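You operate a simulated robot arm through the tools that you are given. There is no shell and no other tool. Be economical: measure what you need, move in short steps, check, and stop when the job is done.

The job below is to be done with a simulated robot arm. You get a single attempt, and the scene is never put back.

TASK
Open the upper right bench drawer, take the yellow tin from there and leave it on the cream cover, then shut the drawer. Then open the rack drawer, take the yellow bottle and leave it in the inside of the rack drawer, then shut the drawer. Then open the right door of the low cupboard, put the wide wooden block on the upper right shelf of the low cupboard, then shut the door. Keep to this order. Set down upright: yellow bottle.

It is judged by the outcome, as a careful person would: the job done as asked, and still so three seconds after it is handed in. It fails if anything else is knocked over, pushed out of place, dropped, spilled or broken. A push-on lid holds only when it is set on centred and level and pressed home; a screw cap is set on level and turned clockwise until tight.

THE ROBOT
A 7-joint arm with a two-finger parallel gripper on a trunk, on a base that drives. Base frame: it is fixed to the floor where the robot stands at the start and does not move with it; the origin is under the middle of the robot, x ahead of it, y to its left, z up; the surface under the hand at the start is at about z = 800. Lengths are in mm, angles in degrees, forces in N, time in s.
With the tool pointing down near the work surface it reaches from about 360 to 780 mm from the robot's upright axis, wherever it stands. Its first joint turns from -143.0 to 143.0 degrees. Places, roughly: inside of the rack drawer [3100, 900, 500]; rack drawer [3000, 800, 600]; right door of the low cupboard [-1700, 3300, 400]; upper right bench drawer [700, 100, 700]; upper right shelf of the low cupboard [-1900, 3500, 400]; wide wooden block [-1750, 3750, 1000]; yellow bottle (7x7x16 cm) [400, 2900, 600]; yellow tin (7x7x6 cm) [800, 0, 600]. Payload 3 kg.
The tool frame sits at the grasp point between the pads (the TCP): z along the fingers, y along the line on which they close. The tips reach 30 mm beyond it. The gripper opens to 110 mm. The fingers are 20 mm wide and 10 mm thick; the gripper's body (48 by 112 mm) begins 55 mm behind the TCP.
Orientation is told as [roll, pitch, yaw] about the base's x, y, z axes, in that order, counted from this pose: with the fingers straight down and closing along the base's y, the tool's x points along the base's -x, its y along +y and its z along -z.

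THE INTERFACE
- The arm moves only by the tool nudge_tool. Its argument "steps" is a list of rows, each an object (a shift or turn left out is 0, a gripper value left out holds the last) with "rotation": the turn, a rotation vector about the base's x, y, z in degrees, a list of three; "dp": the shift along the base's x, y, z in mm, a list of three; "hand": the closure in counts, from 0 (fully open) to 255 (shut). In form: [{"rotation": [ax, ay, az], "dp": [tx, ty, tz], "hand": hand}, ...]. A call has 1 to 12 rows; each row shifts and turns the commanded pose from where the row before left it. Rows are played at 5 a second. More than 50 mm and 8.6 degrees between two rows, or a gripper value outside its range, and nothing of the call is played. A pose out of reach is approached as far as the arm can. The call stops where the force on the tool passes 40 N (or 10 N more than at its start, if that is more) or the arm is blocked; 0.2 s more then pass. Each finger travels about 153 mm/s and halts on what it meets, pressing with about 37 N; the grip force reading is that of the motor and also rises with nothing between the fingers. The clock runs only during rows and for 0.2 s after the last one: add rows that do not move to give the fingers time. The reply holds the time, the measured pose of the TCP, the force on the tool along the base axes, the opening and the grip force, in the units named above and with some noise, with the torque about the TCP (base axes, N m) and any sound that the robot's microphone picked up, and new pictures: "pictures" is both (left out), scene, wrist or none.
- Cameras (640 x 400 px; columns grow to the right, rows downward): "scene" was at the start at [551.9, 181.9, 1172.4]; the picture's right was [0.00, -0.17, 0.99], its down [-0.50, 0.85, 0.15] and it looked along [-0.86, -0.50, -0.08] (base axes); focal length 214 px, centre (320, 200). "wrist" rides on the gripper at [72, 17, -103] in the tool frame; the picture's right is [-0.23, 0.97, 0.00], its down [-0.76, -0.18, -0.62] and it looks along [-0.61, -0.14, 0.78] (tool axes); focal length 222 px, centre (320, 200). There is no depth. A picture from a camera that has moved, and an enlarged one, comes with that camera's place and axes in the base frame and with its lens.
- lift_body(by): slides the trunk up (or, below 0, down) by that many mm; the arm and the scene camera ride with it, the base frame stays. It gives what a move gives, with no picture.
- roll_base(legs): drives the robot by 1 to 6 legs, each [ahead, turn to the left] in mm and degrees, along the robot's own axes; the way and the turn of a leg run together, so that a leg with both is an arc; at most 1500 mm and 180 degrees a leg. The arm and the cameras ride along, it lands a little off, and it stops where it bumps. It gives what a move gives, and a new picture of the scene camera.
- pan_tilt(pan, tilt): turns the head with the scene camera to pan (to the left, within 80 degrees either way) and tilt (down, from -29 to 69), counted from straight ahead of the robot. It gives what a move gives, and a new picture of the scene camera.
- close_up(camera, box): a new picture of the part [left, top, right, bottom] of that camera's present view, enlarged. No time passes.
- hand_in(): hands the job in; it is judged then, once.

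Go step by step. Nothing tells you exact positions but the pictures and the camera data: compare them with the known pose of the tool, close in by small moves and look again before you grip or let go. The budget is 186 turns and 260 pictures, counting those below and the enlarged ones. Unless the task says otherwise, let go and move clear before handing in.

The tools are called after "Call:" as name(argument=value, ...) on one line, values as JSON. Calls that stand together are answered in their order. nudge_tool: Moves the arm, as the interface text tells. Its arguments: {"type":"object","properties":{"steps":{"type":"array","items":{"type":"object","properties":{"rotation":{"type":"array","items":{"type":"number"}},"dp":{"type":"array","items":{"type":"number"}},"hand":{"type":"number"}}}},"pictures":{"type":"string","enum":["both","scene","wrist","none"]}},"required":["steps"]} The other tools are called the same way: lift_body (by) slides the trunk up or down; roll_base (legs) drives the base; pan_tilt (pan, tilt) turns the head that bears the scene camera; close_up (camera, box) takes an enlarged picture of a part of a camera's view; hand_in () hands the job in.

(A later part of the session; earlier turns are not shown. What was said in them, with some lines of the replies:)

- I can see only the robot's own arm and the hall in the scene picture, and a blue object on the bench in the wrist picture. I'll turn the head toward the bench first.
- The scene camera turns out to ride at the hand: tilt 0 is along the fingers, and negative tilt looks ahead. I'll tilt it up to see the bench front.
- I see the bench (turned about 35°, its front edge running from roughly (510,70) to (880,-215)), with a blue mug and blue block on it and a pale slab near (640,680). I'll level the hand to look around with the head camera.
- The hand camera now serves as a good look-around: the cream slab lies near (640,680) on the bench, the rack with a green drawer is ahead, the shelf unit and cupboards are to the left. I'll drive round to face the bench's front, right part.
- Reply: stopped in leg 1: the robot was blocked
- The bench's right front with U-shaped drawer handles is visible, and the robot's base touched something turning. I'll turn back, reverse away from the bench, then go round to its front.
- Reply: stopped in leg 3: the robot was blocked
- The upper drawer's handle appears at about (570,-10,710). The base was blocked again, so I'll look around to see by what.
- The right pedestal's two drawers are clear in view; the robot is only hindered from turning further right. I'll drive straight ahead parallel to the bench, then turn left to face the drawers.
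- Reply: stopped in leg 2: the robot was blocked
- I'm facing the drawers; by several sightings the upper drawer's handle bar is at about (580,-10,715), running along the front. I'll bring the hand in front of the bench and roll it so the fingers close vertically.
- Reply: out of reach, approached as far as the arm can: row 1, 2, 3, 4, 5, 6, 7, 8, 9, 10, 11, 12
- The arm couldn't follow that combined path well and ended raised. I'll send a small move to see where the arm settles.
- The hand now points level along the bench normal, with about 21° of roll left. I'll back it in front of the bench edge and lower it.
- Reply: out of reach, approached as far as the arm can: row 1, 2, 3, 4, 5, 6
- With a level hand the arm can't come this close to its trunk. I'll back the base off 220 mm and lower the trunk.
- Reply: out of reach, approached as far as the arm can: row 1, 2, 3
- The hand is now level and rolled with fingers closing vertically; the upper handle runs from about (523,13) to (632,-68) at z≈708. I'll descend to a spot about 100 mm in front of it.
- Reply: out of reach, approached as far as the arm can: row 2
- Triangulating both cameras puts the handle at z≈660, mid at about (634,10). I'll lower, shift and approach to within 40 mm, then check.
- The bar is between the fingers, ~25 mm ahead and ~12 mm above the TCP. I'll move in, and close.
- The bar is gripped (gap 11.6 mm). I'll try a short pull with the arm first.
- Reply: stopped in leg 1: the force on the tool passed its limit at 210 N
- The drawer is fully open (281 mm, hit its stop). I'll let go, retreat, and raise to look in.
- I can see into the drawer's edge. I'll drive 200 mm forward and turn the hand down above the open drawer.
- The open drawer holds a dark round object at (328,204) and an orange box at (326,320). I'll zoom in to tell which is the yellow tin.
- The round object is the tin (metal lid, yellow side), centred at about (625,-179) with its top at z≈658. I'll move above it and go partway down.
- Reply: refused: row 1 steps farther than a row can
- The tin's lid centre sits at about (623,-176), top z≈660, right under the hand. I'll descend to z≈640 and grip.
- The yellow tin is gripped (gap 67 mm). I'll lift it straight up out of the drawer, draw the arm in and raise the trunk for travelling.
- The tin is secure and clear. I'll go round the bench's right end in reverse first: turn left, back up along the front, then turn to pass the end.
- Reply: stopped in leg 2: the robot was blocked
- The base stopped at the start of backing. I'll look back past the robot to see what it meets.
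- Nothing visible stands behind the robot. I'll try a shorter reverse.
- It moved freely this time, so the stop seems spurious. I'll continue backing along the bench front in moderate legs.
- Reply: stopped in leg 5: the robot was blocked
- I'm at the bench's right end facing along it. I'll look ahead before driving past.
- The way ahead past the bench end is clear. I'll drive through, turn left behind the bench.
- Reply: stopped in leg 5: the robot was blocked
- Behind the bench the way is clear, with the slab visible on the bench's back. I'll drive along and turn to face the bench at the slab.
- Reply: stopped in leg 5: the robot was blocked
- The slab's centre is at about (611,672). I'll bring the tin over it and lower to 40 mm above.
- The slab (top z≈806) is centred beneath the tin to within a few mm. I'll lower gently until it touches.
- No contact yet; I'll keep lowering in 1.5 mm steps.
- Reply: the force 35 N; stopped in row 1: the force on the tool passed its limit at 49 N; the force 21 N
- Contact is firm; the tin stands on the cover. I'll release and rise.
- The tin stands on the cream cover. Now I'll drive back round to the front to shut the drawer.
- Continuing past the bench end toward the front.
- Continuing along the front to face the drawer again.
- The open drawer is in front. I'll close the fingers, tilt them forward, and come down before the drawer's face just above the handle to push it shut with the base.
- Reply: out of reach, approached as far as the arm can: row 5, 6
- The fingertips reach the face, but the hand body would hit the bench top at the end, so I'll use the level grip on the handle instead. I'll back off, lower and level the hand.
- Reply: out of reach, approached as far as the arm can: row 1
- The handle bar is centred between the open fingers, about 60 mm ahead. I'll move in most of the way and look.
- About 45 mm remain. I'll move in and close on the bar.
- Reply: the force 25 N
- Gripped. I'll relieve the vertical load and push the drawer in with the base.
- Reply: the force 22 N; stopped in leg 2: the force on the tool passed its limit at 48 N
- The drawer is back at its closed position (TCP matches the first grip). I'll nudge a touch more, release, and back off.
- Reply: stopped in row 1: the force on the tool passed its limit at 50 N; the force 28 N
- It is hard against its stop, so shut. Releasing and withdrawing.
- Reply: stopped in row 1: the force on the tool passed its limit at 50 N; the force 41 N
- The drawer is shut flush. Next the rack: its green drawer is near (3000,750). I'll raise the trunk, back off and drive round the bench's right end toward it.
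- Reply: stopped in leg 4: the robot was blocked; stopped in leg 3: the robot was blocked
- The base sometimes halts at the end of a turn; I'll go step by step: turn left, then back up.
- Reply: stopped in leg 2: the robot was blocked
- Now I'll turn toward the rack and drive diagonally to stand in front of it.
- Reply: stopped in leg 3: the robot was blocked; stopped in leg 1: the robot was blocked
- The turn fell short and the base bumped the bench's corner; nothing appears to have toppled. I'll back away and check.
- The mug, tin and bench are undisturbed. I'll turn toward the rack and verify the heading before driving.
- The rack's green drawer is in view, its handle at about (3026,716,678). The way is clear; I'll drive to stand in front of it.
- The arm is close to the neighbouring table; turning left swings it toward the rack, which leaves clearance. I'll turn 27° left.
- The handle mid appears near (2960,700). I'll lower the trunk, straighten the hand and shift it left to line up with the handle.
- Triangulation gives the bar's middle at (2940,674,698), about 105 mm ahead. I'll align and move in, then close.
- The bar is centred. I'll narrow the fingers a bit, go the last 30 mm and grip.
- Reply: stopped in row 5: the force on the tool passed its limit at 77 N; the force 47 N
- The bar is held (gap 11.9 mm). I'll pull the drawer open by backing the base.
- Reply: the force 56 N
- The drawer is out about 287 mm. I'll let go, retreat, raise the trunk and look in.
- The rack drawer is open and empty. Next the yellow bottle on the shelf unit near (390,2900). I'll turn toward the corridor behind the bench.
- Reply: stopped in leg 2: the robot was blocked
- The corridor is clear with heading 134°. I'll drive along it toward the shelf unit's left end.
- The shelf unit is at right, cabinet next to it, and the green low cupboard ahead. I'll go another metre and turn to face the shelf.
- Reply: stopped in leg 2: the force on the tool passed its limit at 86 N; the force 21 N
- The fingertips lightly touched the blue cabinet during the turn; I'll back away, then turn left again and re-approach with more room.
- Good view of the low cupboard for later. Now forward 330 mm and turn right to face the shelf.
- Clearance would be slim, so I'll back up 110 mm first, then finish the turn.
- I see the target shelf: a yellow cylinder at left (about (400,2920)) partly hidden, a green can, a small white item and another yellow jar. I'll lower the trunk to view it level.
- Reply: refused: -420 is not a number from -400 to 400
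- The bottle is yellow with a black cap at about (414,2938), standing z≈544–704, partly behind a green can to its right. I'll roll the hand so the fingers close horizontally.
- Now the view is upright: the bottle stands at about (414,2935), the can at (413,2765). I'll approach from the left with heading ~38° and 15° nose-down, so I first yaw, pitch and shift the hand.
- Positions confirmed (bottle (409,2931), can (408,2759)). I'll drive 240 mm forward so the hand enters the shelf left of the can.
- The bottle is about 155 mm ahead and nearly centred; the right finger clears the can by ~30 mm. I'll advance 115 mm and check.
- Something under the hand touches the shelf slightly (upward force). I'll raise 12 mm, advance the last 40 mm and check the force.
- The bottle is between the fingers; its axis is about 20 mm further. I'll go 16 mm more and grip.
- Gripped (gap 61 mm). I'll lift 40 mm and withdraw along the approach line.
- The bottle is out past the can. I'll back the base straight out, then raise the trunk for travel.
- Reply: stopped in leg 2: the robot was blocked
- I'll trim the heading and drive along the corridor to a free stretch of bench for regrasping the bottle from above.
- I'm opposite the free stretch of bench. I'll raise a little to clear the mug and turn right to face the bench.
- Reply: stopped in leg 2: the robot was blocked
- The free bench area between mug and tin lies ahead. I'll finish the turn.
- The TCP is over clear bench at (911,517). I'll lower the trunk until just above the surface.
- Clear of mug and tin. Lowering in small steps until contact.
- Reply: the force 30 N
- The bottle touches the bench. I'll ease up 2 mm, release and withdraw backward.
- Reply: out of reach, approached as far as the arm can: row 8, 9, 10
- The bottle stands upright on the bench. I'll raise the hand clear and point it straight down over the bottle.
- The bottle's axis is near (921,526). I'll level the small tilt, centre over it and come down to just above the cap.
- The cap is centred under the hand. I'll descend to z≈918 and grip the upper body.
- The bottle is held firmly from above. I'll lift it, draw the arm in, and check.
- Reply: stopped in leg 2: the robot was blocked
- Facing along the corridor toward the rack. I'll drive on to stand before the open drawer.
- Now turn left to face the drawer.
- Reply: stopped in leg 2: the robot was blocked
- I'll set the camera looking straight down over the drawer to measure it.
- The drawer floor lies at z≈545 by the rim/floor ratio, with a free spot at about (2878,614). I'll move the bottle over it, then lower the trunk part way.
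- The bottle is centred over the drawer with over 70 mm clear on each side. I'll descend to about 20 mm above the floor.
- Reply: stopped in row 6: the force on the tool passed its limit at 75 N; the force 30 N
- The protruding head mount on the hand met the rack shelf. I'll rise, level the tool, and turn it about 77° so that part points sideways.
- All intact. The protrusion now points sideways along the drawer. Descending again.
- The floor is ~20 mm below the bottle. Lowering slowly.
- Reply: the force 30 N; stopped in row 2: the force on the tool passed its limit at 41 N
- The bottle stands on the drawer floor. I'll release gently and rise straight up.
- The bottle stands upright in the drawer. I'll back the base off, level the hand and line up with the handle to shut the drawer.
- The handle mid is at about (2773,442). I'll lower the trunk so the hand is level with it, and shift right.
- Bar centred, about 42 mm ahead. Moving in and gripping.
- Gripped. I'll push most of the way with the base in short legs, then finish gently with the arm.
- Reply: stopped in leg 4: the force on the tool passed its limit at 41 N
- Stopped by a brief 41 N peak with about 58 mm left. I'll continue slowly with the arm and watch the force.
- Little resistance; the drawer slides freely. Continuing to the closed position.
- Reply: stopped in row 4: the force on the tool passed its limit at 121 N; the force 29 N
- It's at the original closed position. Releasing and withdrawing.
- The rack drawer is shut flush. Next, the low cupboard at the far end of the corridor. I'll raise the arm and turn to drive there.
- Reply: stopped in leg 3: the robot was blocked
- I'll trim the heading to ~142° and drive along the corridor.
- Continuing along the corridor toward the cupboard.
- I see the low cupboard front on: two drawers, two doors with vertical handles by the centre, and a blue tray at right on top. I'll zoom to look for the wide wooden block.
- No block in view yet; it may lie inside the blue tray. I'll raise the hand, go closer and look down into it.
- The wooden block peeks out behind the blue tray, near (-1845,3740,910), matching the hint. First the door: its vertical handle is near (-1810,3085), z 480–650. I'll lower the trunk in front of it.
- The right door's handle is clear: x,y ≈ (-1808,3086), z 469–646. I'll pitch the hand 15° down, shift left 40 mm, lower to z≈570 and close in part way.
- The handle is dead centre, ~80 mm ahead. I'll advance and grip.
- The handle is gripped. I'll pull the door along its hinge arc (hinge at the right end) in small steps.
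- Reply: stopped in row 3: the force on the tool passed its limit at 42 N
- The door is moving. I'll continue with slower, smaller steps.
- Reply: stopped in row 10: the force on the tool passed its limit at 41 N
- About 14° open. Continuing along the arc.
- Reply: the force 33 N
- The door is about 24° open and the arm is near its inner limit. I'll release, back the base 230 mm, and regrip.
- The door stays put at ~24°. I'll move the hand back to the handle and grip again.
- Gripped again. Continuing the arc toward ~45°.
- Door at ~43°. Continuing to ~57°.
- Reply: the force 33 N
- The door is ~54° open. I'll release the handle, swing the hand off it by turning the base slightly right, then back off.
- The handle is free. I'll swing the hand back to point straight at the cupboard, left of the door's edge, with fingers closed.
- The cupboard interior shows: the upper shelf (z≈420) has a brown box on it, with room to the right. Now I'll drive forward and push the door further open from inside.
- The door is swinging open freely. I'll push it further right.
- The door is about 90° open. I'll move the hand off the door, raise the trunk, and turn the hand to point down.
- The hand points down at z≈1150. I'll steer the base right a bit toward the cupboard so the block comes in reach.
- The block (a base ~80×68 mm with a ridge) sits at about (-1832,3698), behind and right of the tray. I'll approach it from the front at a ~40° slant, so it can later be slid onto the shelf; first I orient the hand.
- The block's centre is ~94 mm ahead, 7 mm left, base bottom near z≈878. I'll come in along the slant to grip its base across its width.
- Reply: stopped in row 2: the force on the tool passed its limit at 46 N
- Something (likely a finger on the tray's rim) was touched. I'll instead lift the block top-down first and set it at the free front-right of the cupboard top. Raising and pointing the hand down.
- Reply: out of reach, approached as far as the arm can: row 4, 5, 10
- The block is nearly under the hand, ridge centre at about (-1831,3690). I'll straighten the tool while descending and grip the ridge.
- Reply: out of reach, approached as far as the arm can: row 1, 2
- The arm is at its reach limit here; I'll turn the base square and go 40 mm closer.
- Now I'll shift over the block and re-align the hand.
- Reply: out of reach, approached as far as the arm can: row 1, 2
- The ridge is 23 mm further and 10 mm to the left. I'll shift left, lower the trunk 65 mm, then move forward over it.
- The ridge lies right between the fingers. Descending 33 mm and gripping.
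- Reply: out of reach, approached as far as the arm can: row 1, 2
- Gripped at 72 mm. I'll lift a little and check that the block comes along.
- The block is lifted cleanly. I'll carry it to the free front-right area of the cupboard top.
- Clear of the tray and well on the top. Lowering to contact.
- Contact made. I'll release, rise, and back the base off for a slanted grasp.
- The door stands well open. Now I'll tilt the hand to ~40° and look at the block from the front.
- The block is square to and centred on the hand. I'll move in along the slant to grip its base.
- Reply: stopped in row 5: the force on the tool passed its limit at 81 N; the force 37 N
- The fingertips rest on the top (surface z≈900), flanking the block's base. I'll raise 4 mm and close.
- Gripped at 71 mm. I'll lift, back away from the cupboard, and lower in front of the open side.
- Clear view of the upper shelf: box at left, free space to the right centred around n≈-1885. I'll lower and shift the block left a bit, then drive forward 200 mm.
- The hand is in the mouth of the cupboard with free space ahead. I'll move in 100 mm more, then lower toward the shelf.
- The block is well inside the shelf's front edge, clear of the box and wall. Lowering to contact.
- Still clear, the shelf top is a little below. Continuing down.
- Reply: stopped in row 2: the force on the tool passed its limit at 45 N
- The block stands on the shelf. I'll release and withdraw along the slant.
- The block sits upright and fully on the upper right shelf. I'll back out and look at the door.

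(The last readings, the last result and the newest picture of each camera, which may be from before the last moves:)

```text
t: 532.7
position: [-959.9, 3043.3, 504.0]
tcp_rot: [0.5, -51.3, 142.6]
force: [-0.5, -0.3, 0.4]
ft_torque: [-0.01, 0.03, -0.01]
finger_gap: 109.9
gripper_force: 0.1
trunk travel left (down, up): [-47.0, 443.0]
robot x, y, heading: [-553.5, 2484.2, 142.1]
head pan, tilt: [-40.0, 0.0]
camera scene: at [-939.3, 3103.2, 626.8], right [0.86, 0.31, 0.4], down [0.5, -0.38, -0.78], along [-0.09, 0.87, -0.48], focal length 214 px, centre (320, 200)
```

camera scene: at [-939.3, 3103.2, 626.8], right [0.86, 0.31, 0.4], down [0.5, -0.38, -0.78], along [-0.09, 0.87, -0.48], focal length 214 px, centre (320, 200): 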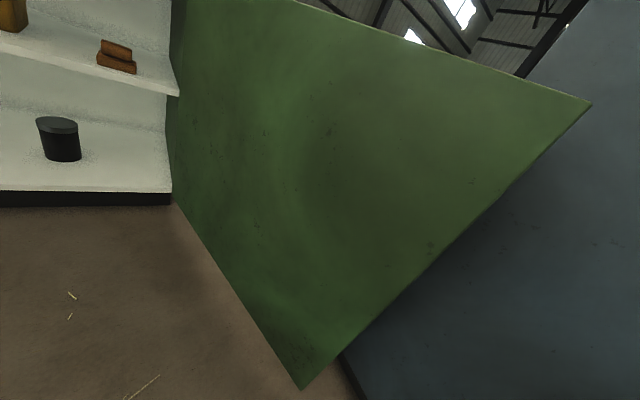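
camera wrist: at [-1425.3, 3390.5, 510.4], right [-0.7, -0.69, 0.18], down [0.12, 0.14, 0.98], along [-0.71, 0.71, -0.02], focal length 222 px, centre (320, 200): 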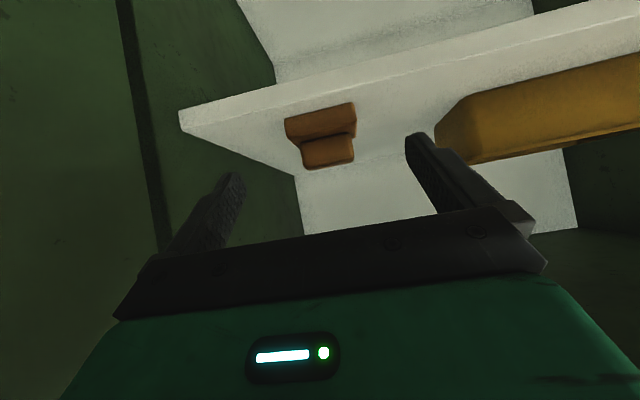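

The door is open ~98°, with room between it and the blue cabinet. I'll close the fingers, back slightly, and swing the hand to the outside of the door's free edge, below the handle.

Call:
roll_base(legs=[[-50, 0]])

Call:
lift_body(by=-45)

Call:
nudge_tool(steps=[{"dp": [25.7, 34.6, -8], "hand": 255}, {"dp": [25.7, 34.6, -8]}, {"dp": [25.7, 34.6, -9]}, {"dp": [25.7, 34.6, 0]}, {"dp": [25.7, 34.6, 0]}, {"dp": [25.7, 34.6, 0]}, {"dp": [25.7, 34.6, 0]}, {"dp": [25.7, 34.6, 0]}], pictures="none")

Call:
pan_tilt(pan=30, tilt=0)

```text
t: 533.7
position: [-920.3, 3012.4, 503.2]
tcp_rot: [0.5, -51.3, 142.7]
force: [-0.5, 0.4, -0.7]
ft_torque: [-0.04, -0.01, -0.02]
finger_gap: 110.2
gripper_force: 0.1
trunk travel left (down, up): [-47.0, 443.0]
robot x, y, heading: [-515.4, 2447.5, 141.8]
head pan, tilt: [-40.0, 0.0]
camera scene: at [-899.3, 3071.9, 626.8], right [0.86, 0.31, 0.4], down [0.5, -0.38, -0.78], along [-0.09, 0.87, -0.48], focal length 214 px, centre (320, 200)
```

scene: 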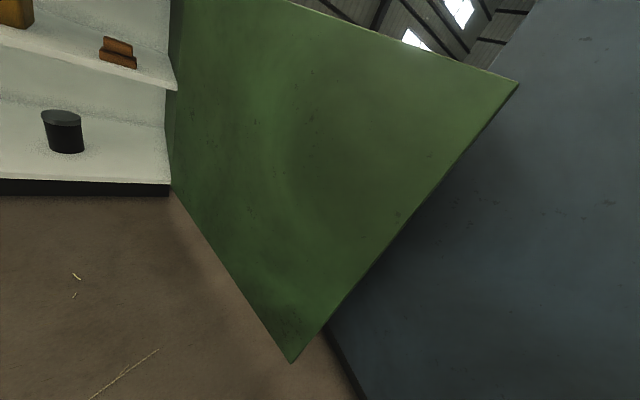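

```text
t: 534.5
position: [-920.2, 3011.8, 460.1]
tcp_rot: [0.5, -51.3, 142.7]
force: [0.1, 0.4, 0.3]
ft_torque: [-0.04, -0.02, 0.02]
finger_gap: 110.1
gripper_force: 0.1
trunk travel left (down, up): [-2.0, 488.0]
robot x, y, heading: [-518.7, 2448.7, 141.8]
head pan, tilt: [-40.0, 0.0]
```

```text
t: 536.4
position: [-714.8, 3287.9, 433.4]
tcp_rot: [0.6, -51.2, 142.6]
force: [-0.4, 0.2, 0.1]
ft_torque: [-0.02, -0.04, -0.03]
finger_gap: 0.1
gripper_force: 37.1
trunk travel left (down, up): [-2.0, 488.0]
robot x, y, heading: [-517.6, 2446.4, 142.0]
head pan, tilt: [-40.0, 0.0]
```

```text
t: 537.8
position: [-713.8, 3287.8, 434.5]
tcp_rot: [0.5, -51.3, 142.6]
force: [-0.5, -0.1, 0.1]
ft_torque: [0.01, -0.03, -0.03]
finger_gap: 0.0
gripper_force: 37.0
trunk travel left (down, up): [-2.0, 488.0]
robot x, y, heading: [-516.8, 2450.8, 142.0]
head pan, tilt: [30.0, 0.0]
camera scene: at [-761.3, 3269.7, 552.5], right [0.21, 0.93, -0.32], down [0.5, -0.38, -0.78], along [-0.84, 0.0, -0.54], focal length 214 px, centre (320, 200)
```

scene: 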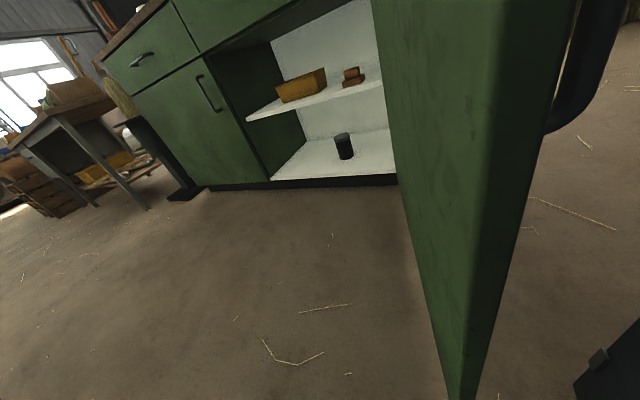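

I see the door's edge end-on with the handle on its outer side. I'll move 25 mm more right and drive forward so the fingers pass outside the edge.

Call:
nudge_tool(steps=[{"dp": [15, 20, 0]}, {"dp": [0, 0, 0]}], pictures="none")

Call:
roll_base(legs=[[125, 0]])

```text
t: 538.4
position: [-698.9, 3307.7, 434.4]
tcp_rot: [0.6, -51.2, 142.6]
force: [-0.4, -0.6, -0.4]
ft_torque: [-0.02, 0.02, -0.02]
finger_gap: 0.0
gripper_force: 36.6
trunk travel left (down, up): [-2.0, 488.0]
robot x, y, heading: [-514.0, 2447.9, 142.1]
head pan, tilt: [30.0, 0.0]
```

```text
t: 539.5
position: [-758.3, 3362.5, 432.5]
tcp_rot: [0.7, -51.1, 142.0]
force: [0.6, -0.2, -0.5]
ft_torque: [0.01, 0.03, 0.01]
finger_gap: 0.1
gripper_force: 36.7
trunk travel left (down, up): [-2.0, 488.0]
robot x, y, heading: [-579.3, 2500.1, 141.8]
head pan, tilt: [30.0, 0.0]
stopped in leg 1: the force on the tool passed its limit at 66 N (the readings are from after the stop); the commanded pose is now the measured one
camera scene: at [-805.9, 3344.4, 551.8], right [0.22, 0.92, -0.32], down [0.49, -0.39, -0.78], along [-0.84, 0.01, -0.54], focal length 214 px, centre (320, 200)
```

scene: 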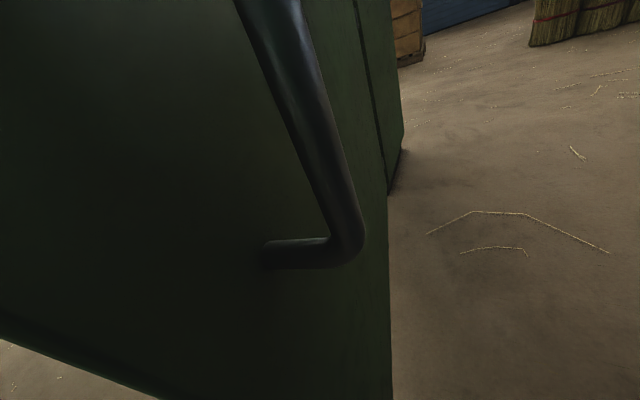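

The hand is now on the outer side, next to the handle. I'll ease back 10 mm and sweep left to swing the door closed.

Call:
nudge_tool(steps=[{"dp": [8, -6, 0]}, {"dp": [-9, -12, 0]}, {"dp": [-9, -12, 0]}, {"dp": [-12, -16, 0]}, {"dp": [-12, -16, 0]}, {"dp": [-12, -16, 0]}, {"dp": [-12, -16, 0]}, {"dp": [-12, -16, 0]}], pictures="scene")

```text
t: 541.0
position: [-802.6, 3280.9, 432.7]
tcp_rot: [0.6, -51.1, 141.7]
force: [12.5, -7.0, -0.8]
ft_torque: [1.09, 1.67, 0.85]
finger_gap: 0.5
gripper_force: 36.7
trunk travel left (down, up): [-2.0, 488.0]
robot x, y, heading: [-583.1, 2501.8, 141.8]
head pan, tilt: [30.0, 0.0]
stopped in row 7: the force on the tool passed its limit at 45 N (the readings are from after the stop); the commanded pose is now the measured one
camera scene: at [-850.0, 3262.2, 550.7], right [0.21, 0.92, -0.32], down [0.5, -0.39, -0.77], along [-0.84, 0.0, -0.54], focal length 214 px, centre (320, 200)
```

scene: 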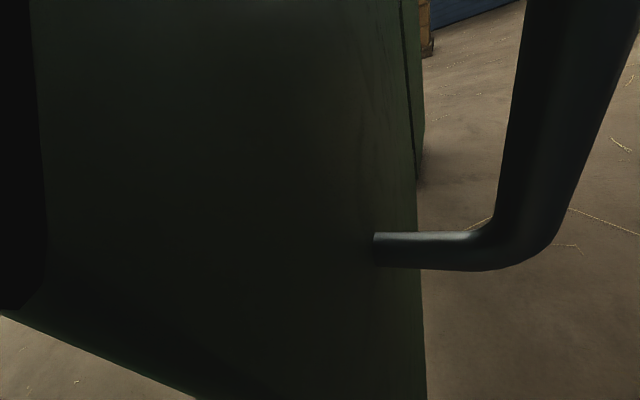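

The hand's head mount caught the handle, so I'll go lower, under the handle: move right, down 100 mm, then forward with the base past the door's edge.

Call:
nudge_tool(steps=[{"dp": [8, -6, 0]}, {"dp": [15, 20, -10]}, {"dp": [15, 20, -30]}, {"dp": [6, 8, -30]}, {"dp": [0, 0, -30]}, {"dp": [0, 0, -10]}], pictures="none")

Call:
roll_base(legs=[[90, 0]])

```text
t: 542.4
position: [-759.7, 3322.5, 320.2]
tcp_rot: [0.7, -50.9, 141.6]
force: [0.2, -0.4, 0.2]
ft_torque: [0.0, -0.02, -0.02]
finger_gap: 0.2
gripper_force: 37.2
trunk travel left (down, up): [-2.0, 488.0]
robot x, y, heading: [-586.8, 2501.1, 142.0]
head pan, tilt: [30.0, 0.0]
```

```text
t: 543.5
position: [-830.5, 3379.1, 322.9]
tcp_rot: [0.7, -51.1, 141.7]
force: [0.2, 0.2, -0.3]
ft_torque: [0.03, -0.03, 0.0]
finger_gap: 0.0
gripper_force: 37.0
trunk travel left (down, up): [-2.0, 488.0]
robot x, y, heading: [-653.2, 2559.7, 141.7]
head pan, tilt: [30.0, 0.0]
camera scene: at [-878.8, 3361.3, 441.1], right [0.22, 0.92, -0.32], down [0.49, -0.39, -0.78], along [-0.84, 0.01, -0.54], focal length 214 px, centre (320, 200)
```

scene: 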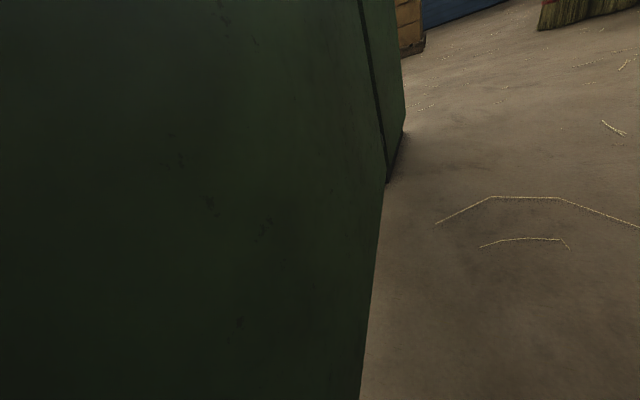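

The fingers now overlap the door's outer face with no contact. I'll sweep along the closing arc.

Call:
nudge_tool(steps=[{"dp": [-7.7, -17.1, 0]}, {"dp": [-7.7, -17.1, 0]}, {"dp": [-7.7, -17.1, 0]}, {"dp": [-9.1, -16.5, 0]}, {"dp": [-9.1, -16.5, 0]}, {"dp": [-9.1, -16.5, 0]}, {"dp": [-10.7, -15.8, 0]}, {"dp": [-10.7, -15.8, 0]}, {"dp": [-10.7, -15.8, 0]}, {"dp": [-12, -14.8, 0]}, {"dp": [-12, -14.8, 0]}, {"dp": [-12, -14.8, 0]}], pictures="none")

Call:
nudge_tool(steps=[{"dp": [-13.1, -13.5, 0]}, {"dp": [-13.1, -13.5, 0]}, {"dp": [-13.1, -13.5, 0]}, {"dp": [-14.1, -12.3, 0]}, {"dp": [-14.1, -12.3, 0]}, {"dp": [-14.1, -12.3, 0]}, {"dp": [-15.3, -11, 0]}, {"dp": [-15.3, -11, 0]}, {"dp": [-15.3, -11, 0]}], pictures="scene")

```text
t: 546.1
position: [-948.9, 3187.0, 322.9]
tcp_rot: [0.5, -51.2, 141.9]
force: [0.2, 0.4, -0.6]
ft_torque: [-0.01, -0.01, -0.02]
finger_gap: 0.0
gripper_force: 36.8
trunk travel left (down, up): [-2.0, 488.0]
robot x, y, heading: [-653.5, 2556.6, 141.8]
head pan, tilt: [30.0, 0.0]
```

```text
t: 548.1
position: [-1076.8, 3075.2, 323.0]
tcp_rot: [0.6, -51.1, 141.8]
force: [-0.5, 0.1, 0.4]
ft_torque: [0.0, 0.0, 0.03]
finger_gap: 0.0
gripper_force: 37.0
trunk travel left (down, up): [-2.0, 488.0]
robot x, y, heading: [-656.4, 2558.1, 141.9]
head pan, tilt: [30.0, 0.0]
camera scene: at [-1125.0, 3058.4, 441.0], right [0.22, 0.92, -0.32], down [0.49, -0.39, -0.78], along [-0.84, 0.02, -0.54], focal length 214 px, centre (320, 200)
```

scene: 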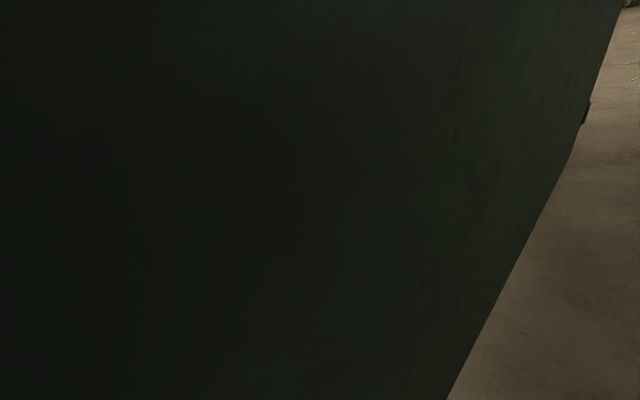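

The door follows. Continuing the closing sweep.

Call:
nudge_tool(steps=[{"dp": [-16.4, -9.8, 0]}, {"dp": [-16.4, -9.8, 0]}, {"dp": [-16.4, -9.8, 0]}, {"dp": [-16.9, -8.2, 0]}, {"dp": [-16.9, -8.2, 0]}, {"dp": [-16.9, -8.2, 0]}, {"dp": [-17.8, -6.7, 0]}, {"dp": [-17.8, -6.7, 0]}, {"dp": [-17.8, -6.7, 0]}, {"dp": [-18, -5.3, 0]}, {"dp": [-18, -5.3, 0]}, {"dp": [-18, -5.3, 0]}], pictures="none")

Call:
nudge_tool(steps=[{"dp": [-18.5, -4, 0]}, {"dp": [-18.5, -3.5, 0]}, {"dp": [-18.5, -3, 0]}, {"dp": [-18.7, -2, 0]}, {"dp": [-18.7, -1.5, 0]}, {"dp": [-18.7, -1, 0]}], pictures="scene")

```text
t: 550.7
position: [-1285.2, 2985.5, 322.3]
tcp_rot: [0.5, -51.1, 141.7]
force: [-0.4, -0.5, 0.8]
ft_torque: [-0.02, -0.01, 0.02]
finger_gap: 0.0
gripper_force: 37.1
trunk travel left (down, up): [-2.0, 488.0]
robot x, y, heading: [-653.3, 2558.8, 142.1]
head pan, tilt: [30.0, 0.0]
```

```text
t: 552.1
position: [-1395.8, 2971.0, 321.9]
tcp_rot: [0.6, -51.1, 141.8]
force: [0.4, 0.9, 0.7]
ft_torque: [-0.03, 0.0, 0.01]
finger_gap: 0.0
gripper_force: 36.7
trunk travel left (down, up): [-2.0, 488.0]
robot x, y, heading: [-654.5, 2557.5, 141.9]
head pan, tilt: [30.0, 0.0]
camera scene: at [-1443.6, 2953.8, 440.5], right [0.22, 0.92, -0.32], down [0.49, -0.39, -0.78], along [-0.84, 0.02, -0.54], focal length 214 px, centre (320, 200)
```

scene: 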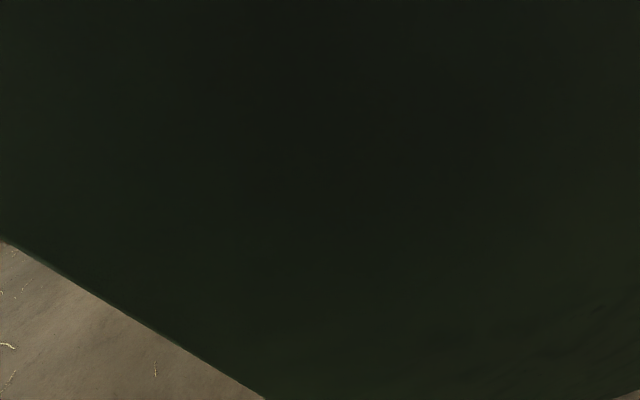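

The door is ~40° from shut. I'll push it the rest of the way by driving forward, gently.

Call:
roll_base(legs=[[150, 0], [130, 0]])

Call:
pan_tilt(pan=0, tilt=-25)

```text
t: 554.3
position: [-1616.4, 3144.5, 322.6]
tcp_rot: [0.6, -51.2, 141.7]
force: [-0.3, 0.0, -0.1]
ft_torque: [0.0, 0.02, -0.03]
finger_gap: 0.2
gripper_force: 37.0
trunk travel left (down, up): [-2.0, 488.0]
robot x, y, heading: [-874.4, 2733.7, 141.5]
head pan, tilt: [30.0, 0.0]
camera scene: at [-1664.0, 3127.3, 441.0], right [0.22, 0.92, -0.32], down [0.49, -0.39, -0.78], along [-0.84, 0.02, -0.54], focal length 214 px, centre (320, 200)
```

scene: 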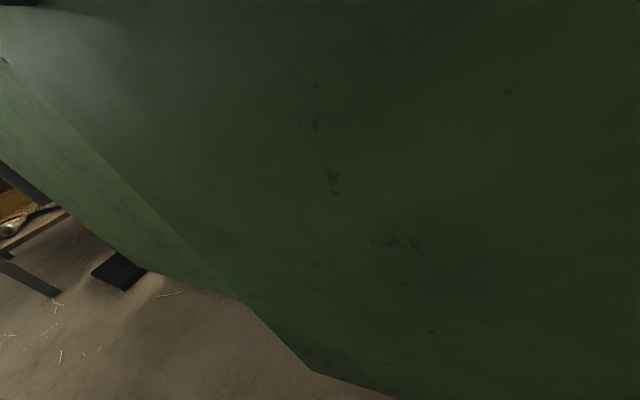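

```text
t: 555.3
position: [-1616.5, 3144.0, 322.5]
tcp_rot: [0.4, -51.0, 141.9]
force: [-0.2, 0.5, -0.1]
ft_torque: [0.04, 0.02, -0.04]
finger_gap: 0.0
gripper_force: 36.9
trunk travel left (down, up): [-2.0, 488.0]
robot x, y, heading: [-874.9, 2732.6, 141.7]
head pan, tilt: [0.0, -25.0]
camera scene: at [-1649.7, 3173.4, 473.3], right [0.61, 0.79, -0.01], down [0.19, -0.15, -0.97], along [-0.77, 0.59, -0.24], focal length 214 px, centre (320, 200)
```

scene: 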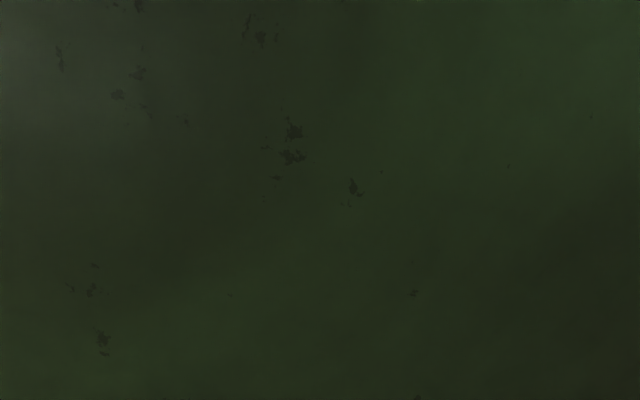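

About 120 mm remain. I'll push 70 mm with the base, then finish with small arm steps.

Call:
roll_base(legs=[[70, 0]])

Call:
nudge_tool(steps=[{"dp": [-8, 6, 0]}, {"dp": [-8, 6, 0]}, {"dp": [-6, 4.5, 0]}, {"dp": [-6, 4.5, 0]}, {"dp": [-5, 3.7, 0]}, {"dp": [-5, 3.7, 0]}, {"dp": [-4, 3, 0]}, {"dp": [-4, 3, 0]}], pictures="none")

```text
t: 556.3
position: [-1671.4, 3187.8, 322.8]
tcp_rot: [0.5, -51.0, 141.7]
force: [0.0, -0.2, 0.6]
ft_torque: [0.01, 0.01, 0.0]
finger_gap: 0.0
gripper_force: 36.8
trunk travel left (down, up): [-2.0, 488.0]
robot x, y, heading: [-928.6, 2775.7, 141.8]
head pan, tilt: [0.0, -25.0]
camera scene: at [-1705.1, 3216.9, 473.3], right [0.61, 0.79, -0.01], down [0.19, -0.15, -0.97], along [-0.77, 0.59, -0.24], focal length 214 px, centre (320, 200)
```

scene: 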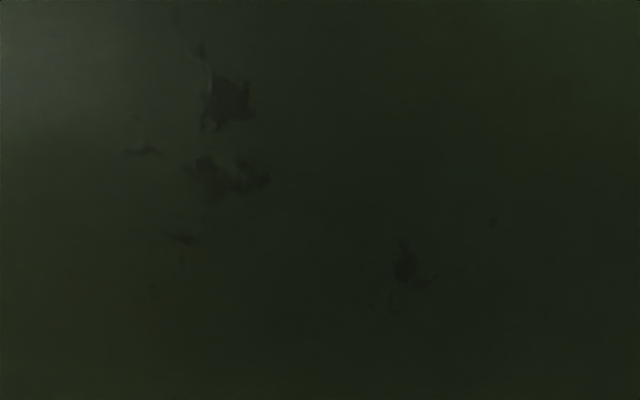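

```text
t: 557.1
position: [-1690.1, 3203.2, 320.9]
tcp_rot: [0.5, -50.8, 141.7]
force: [25.2, -14.8, 8.8]
ft_torque: [2.52, 4.77, 0.7]
finger_gap: 0.2
gripper_force: 37.3
trunk travel left (down, up): [-2.0, 488.0]
robot x, y, heading: [-930.5, 2778.0, 141.7]
head pan, tilt: [0.0, -25.0]
stopped in row 4: the force on the tool passed its limit at 62 N (the readings are from after the stop); the commanded pose is now the measured one
```

Firm resistance now: the door seems to be against its frame. I'll back away and look.

Call:
roll_base(legs=[[-350, 0]])

Call:
pan_tilt(pan=0, tilt=-29)

```text
t: 559.4
position: [-1413.4, 2987.3, 320.9]
tcp_rot: [0.5, -50.7, 141.6]
force: [-0.7, -0.2, 0.0]
ft_torque: [-0.03, 0.01, 0.02]
finger_gap: 0.1
gripper_force: 37.2
trunk travel left (down, up): [-2.0, 488.0]
robot x, y, heading: [-656.9, 2557.8, 141.8]
head pan, tilt: [0.0, -25.0]
camera scene: at [-1448.0, 3017.1, 470.0], right [0.62, 0.79, -0.01], down [0.19, -0.16, -0.97], along [-0.76, 0.6, -0.25], focal length 214 px, centre (320, 200)
```

scene: 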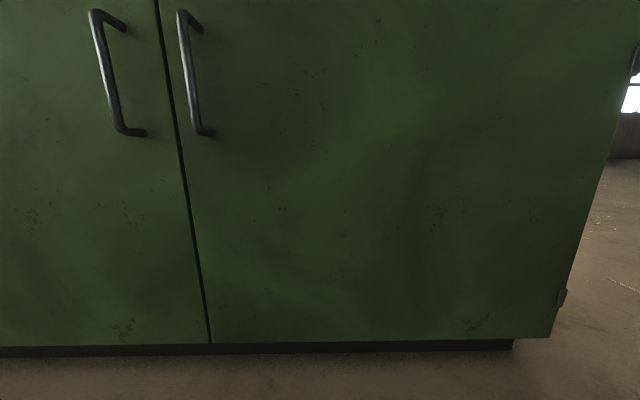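

```text
t: 560.1
position: [-1413.4, 2988.4, 320.8]
tcp_rot: [0.5, -50.7, 141.6]
force: [0.7, -0.3, -0.3]
ft_torque: [0.02, 0.02, 0.02]
finger_gap: 0.1
gripper_force: 37.5
trunk travel left (down, up): [-2.0, 488.0]
robot x, y, heading: [-652.5, 2558.3, 141.9]
head pan, tilt: [0.0, -28.6]
camera scene: at [-1447.7, 3017.0, 476.3], right [0.62, 0.79, -0.01], down [0.14, -0.12, -0.98], along [-0.78, 0.6, -0.18], focal length 214 px, centre (320, 200)
```

scene: 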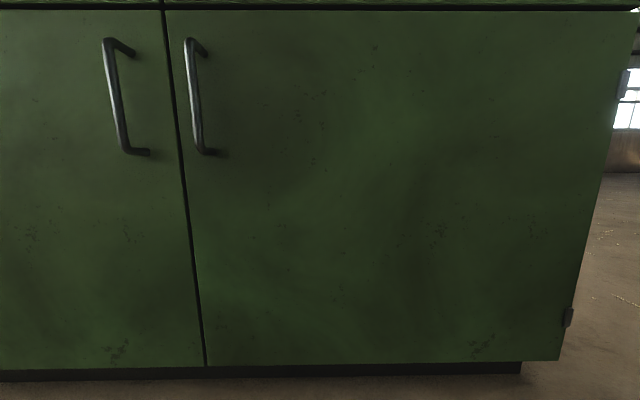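

All three jobs are finished. The yellow tin is on the cream cover with the bench drawer shut, the yellow bottle is upright in the shut rack drawer, and the wooden block is on the upper right shelf with the cupboard door closed flush.

Call:
hand_in()

```text
The job is handed in.
```

I've handed the job in with all three parts done, in the order you asked:
- **Yellow tin:** it is on the cream cover, and the upper right bench drawer is shut.
- **Yellow bottle:** I set it down upright in the rack drawer and then shut the drawer. I did not look inside again after closing it.
- **Wide wooden block:** it is on the upper right shelf of the low cupboard, and the right door is shut flush.

Along the way the robot bumped the bench corner, and the hand touched the blue cabinet, the rack shelf and probably the rim of the blue tray. Nothing looked knocked over or moved in the pictures afterwards.
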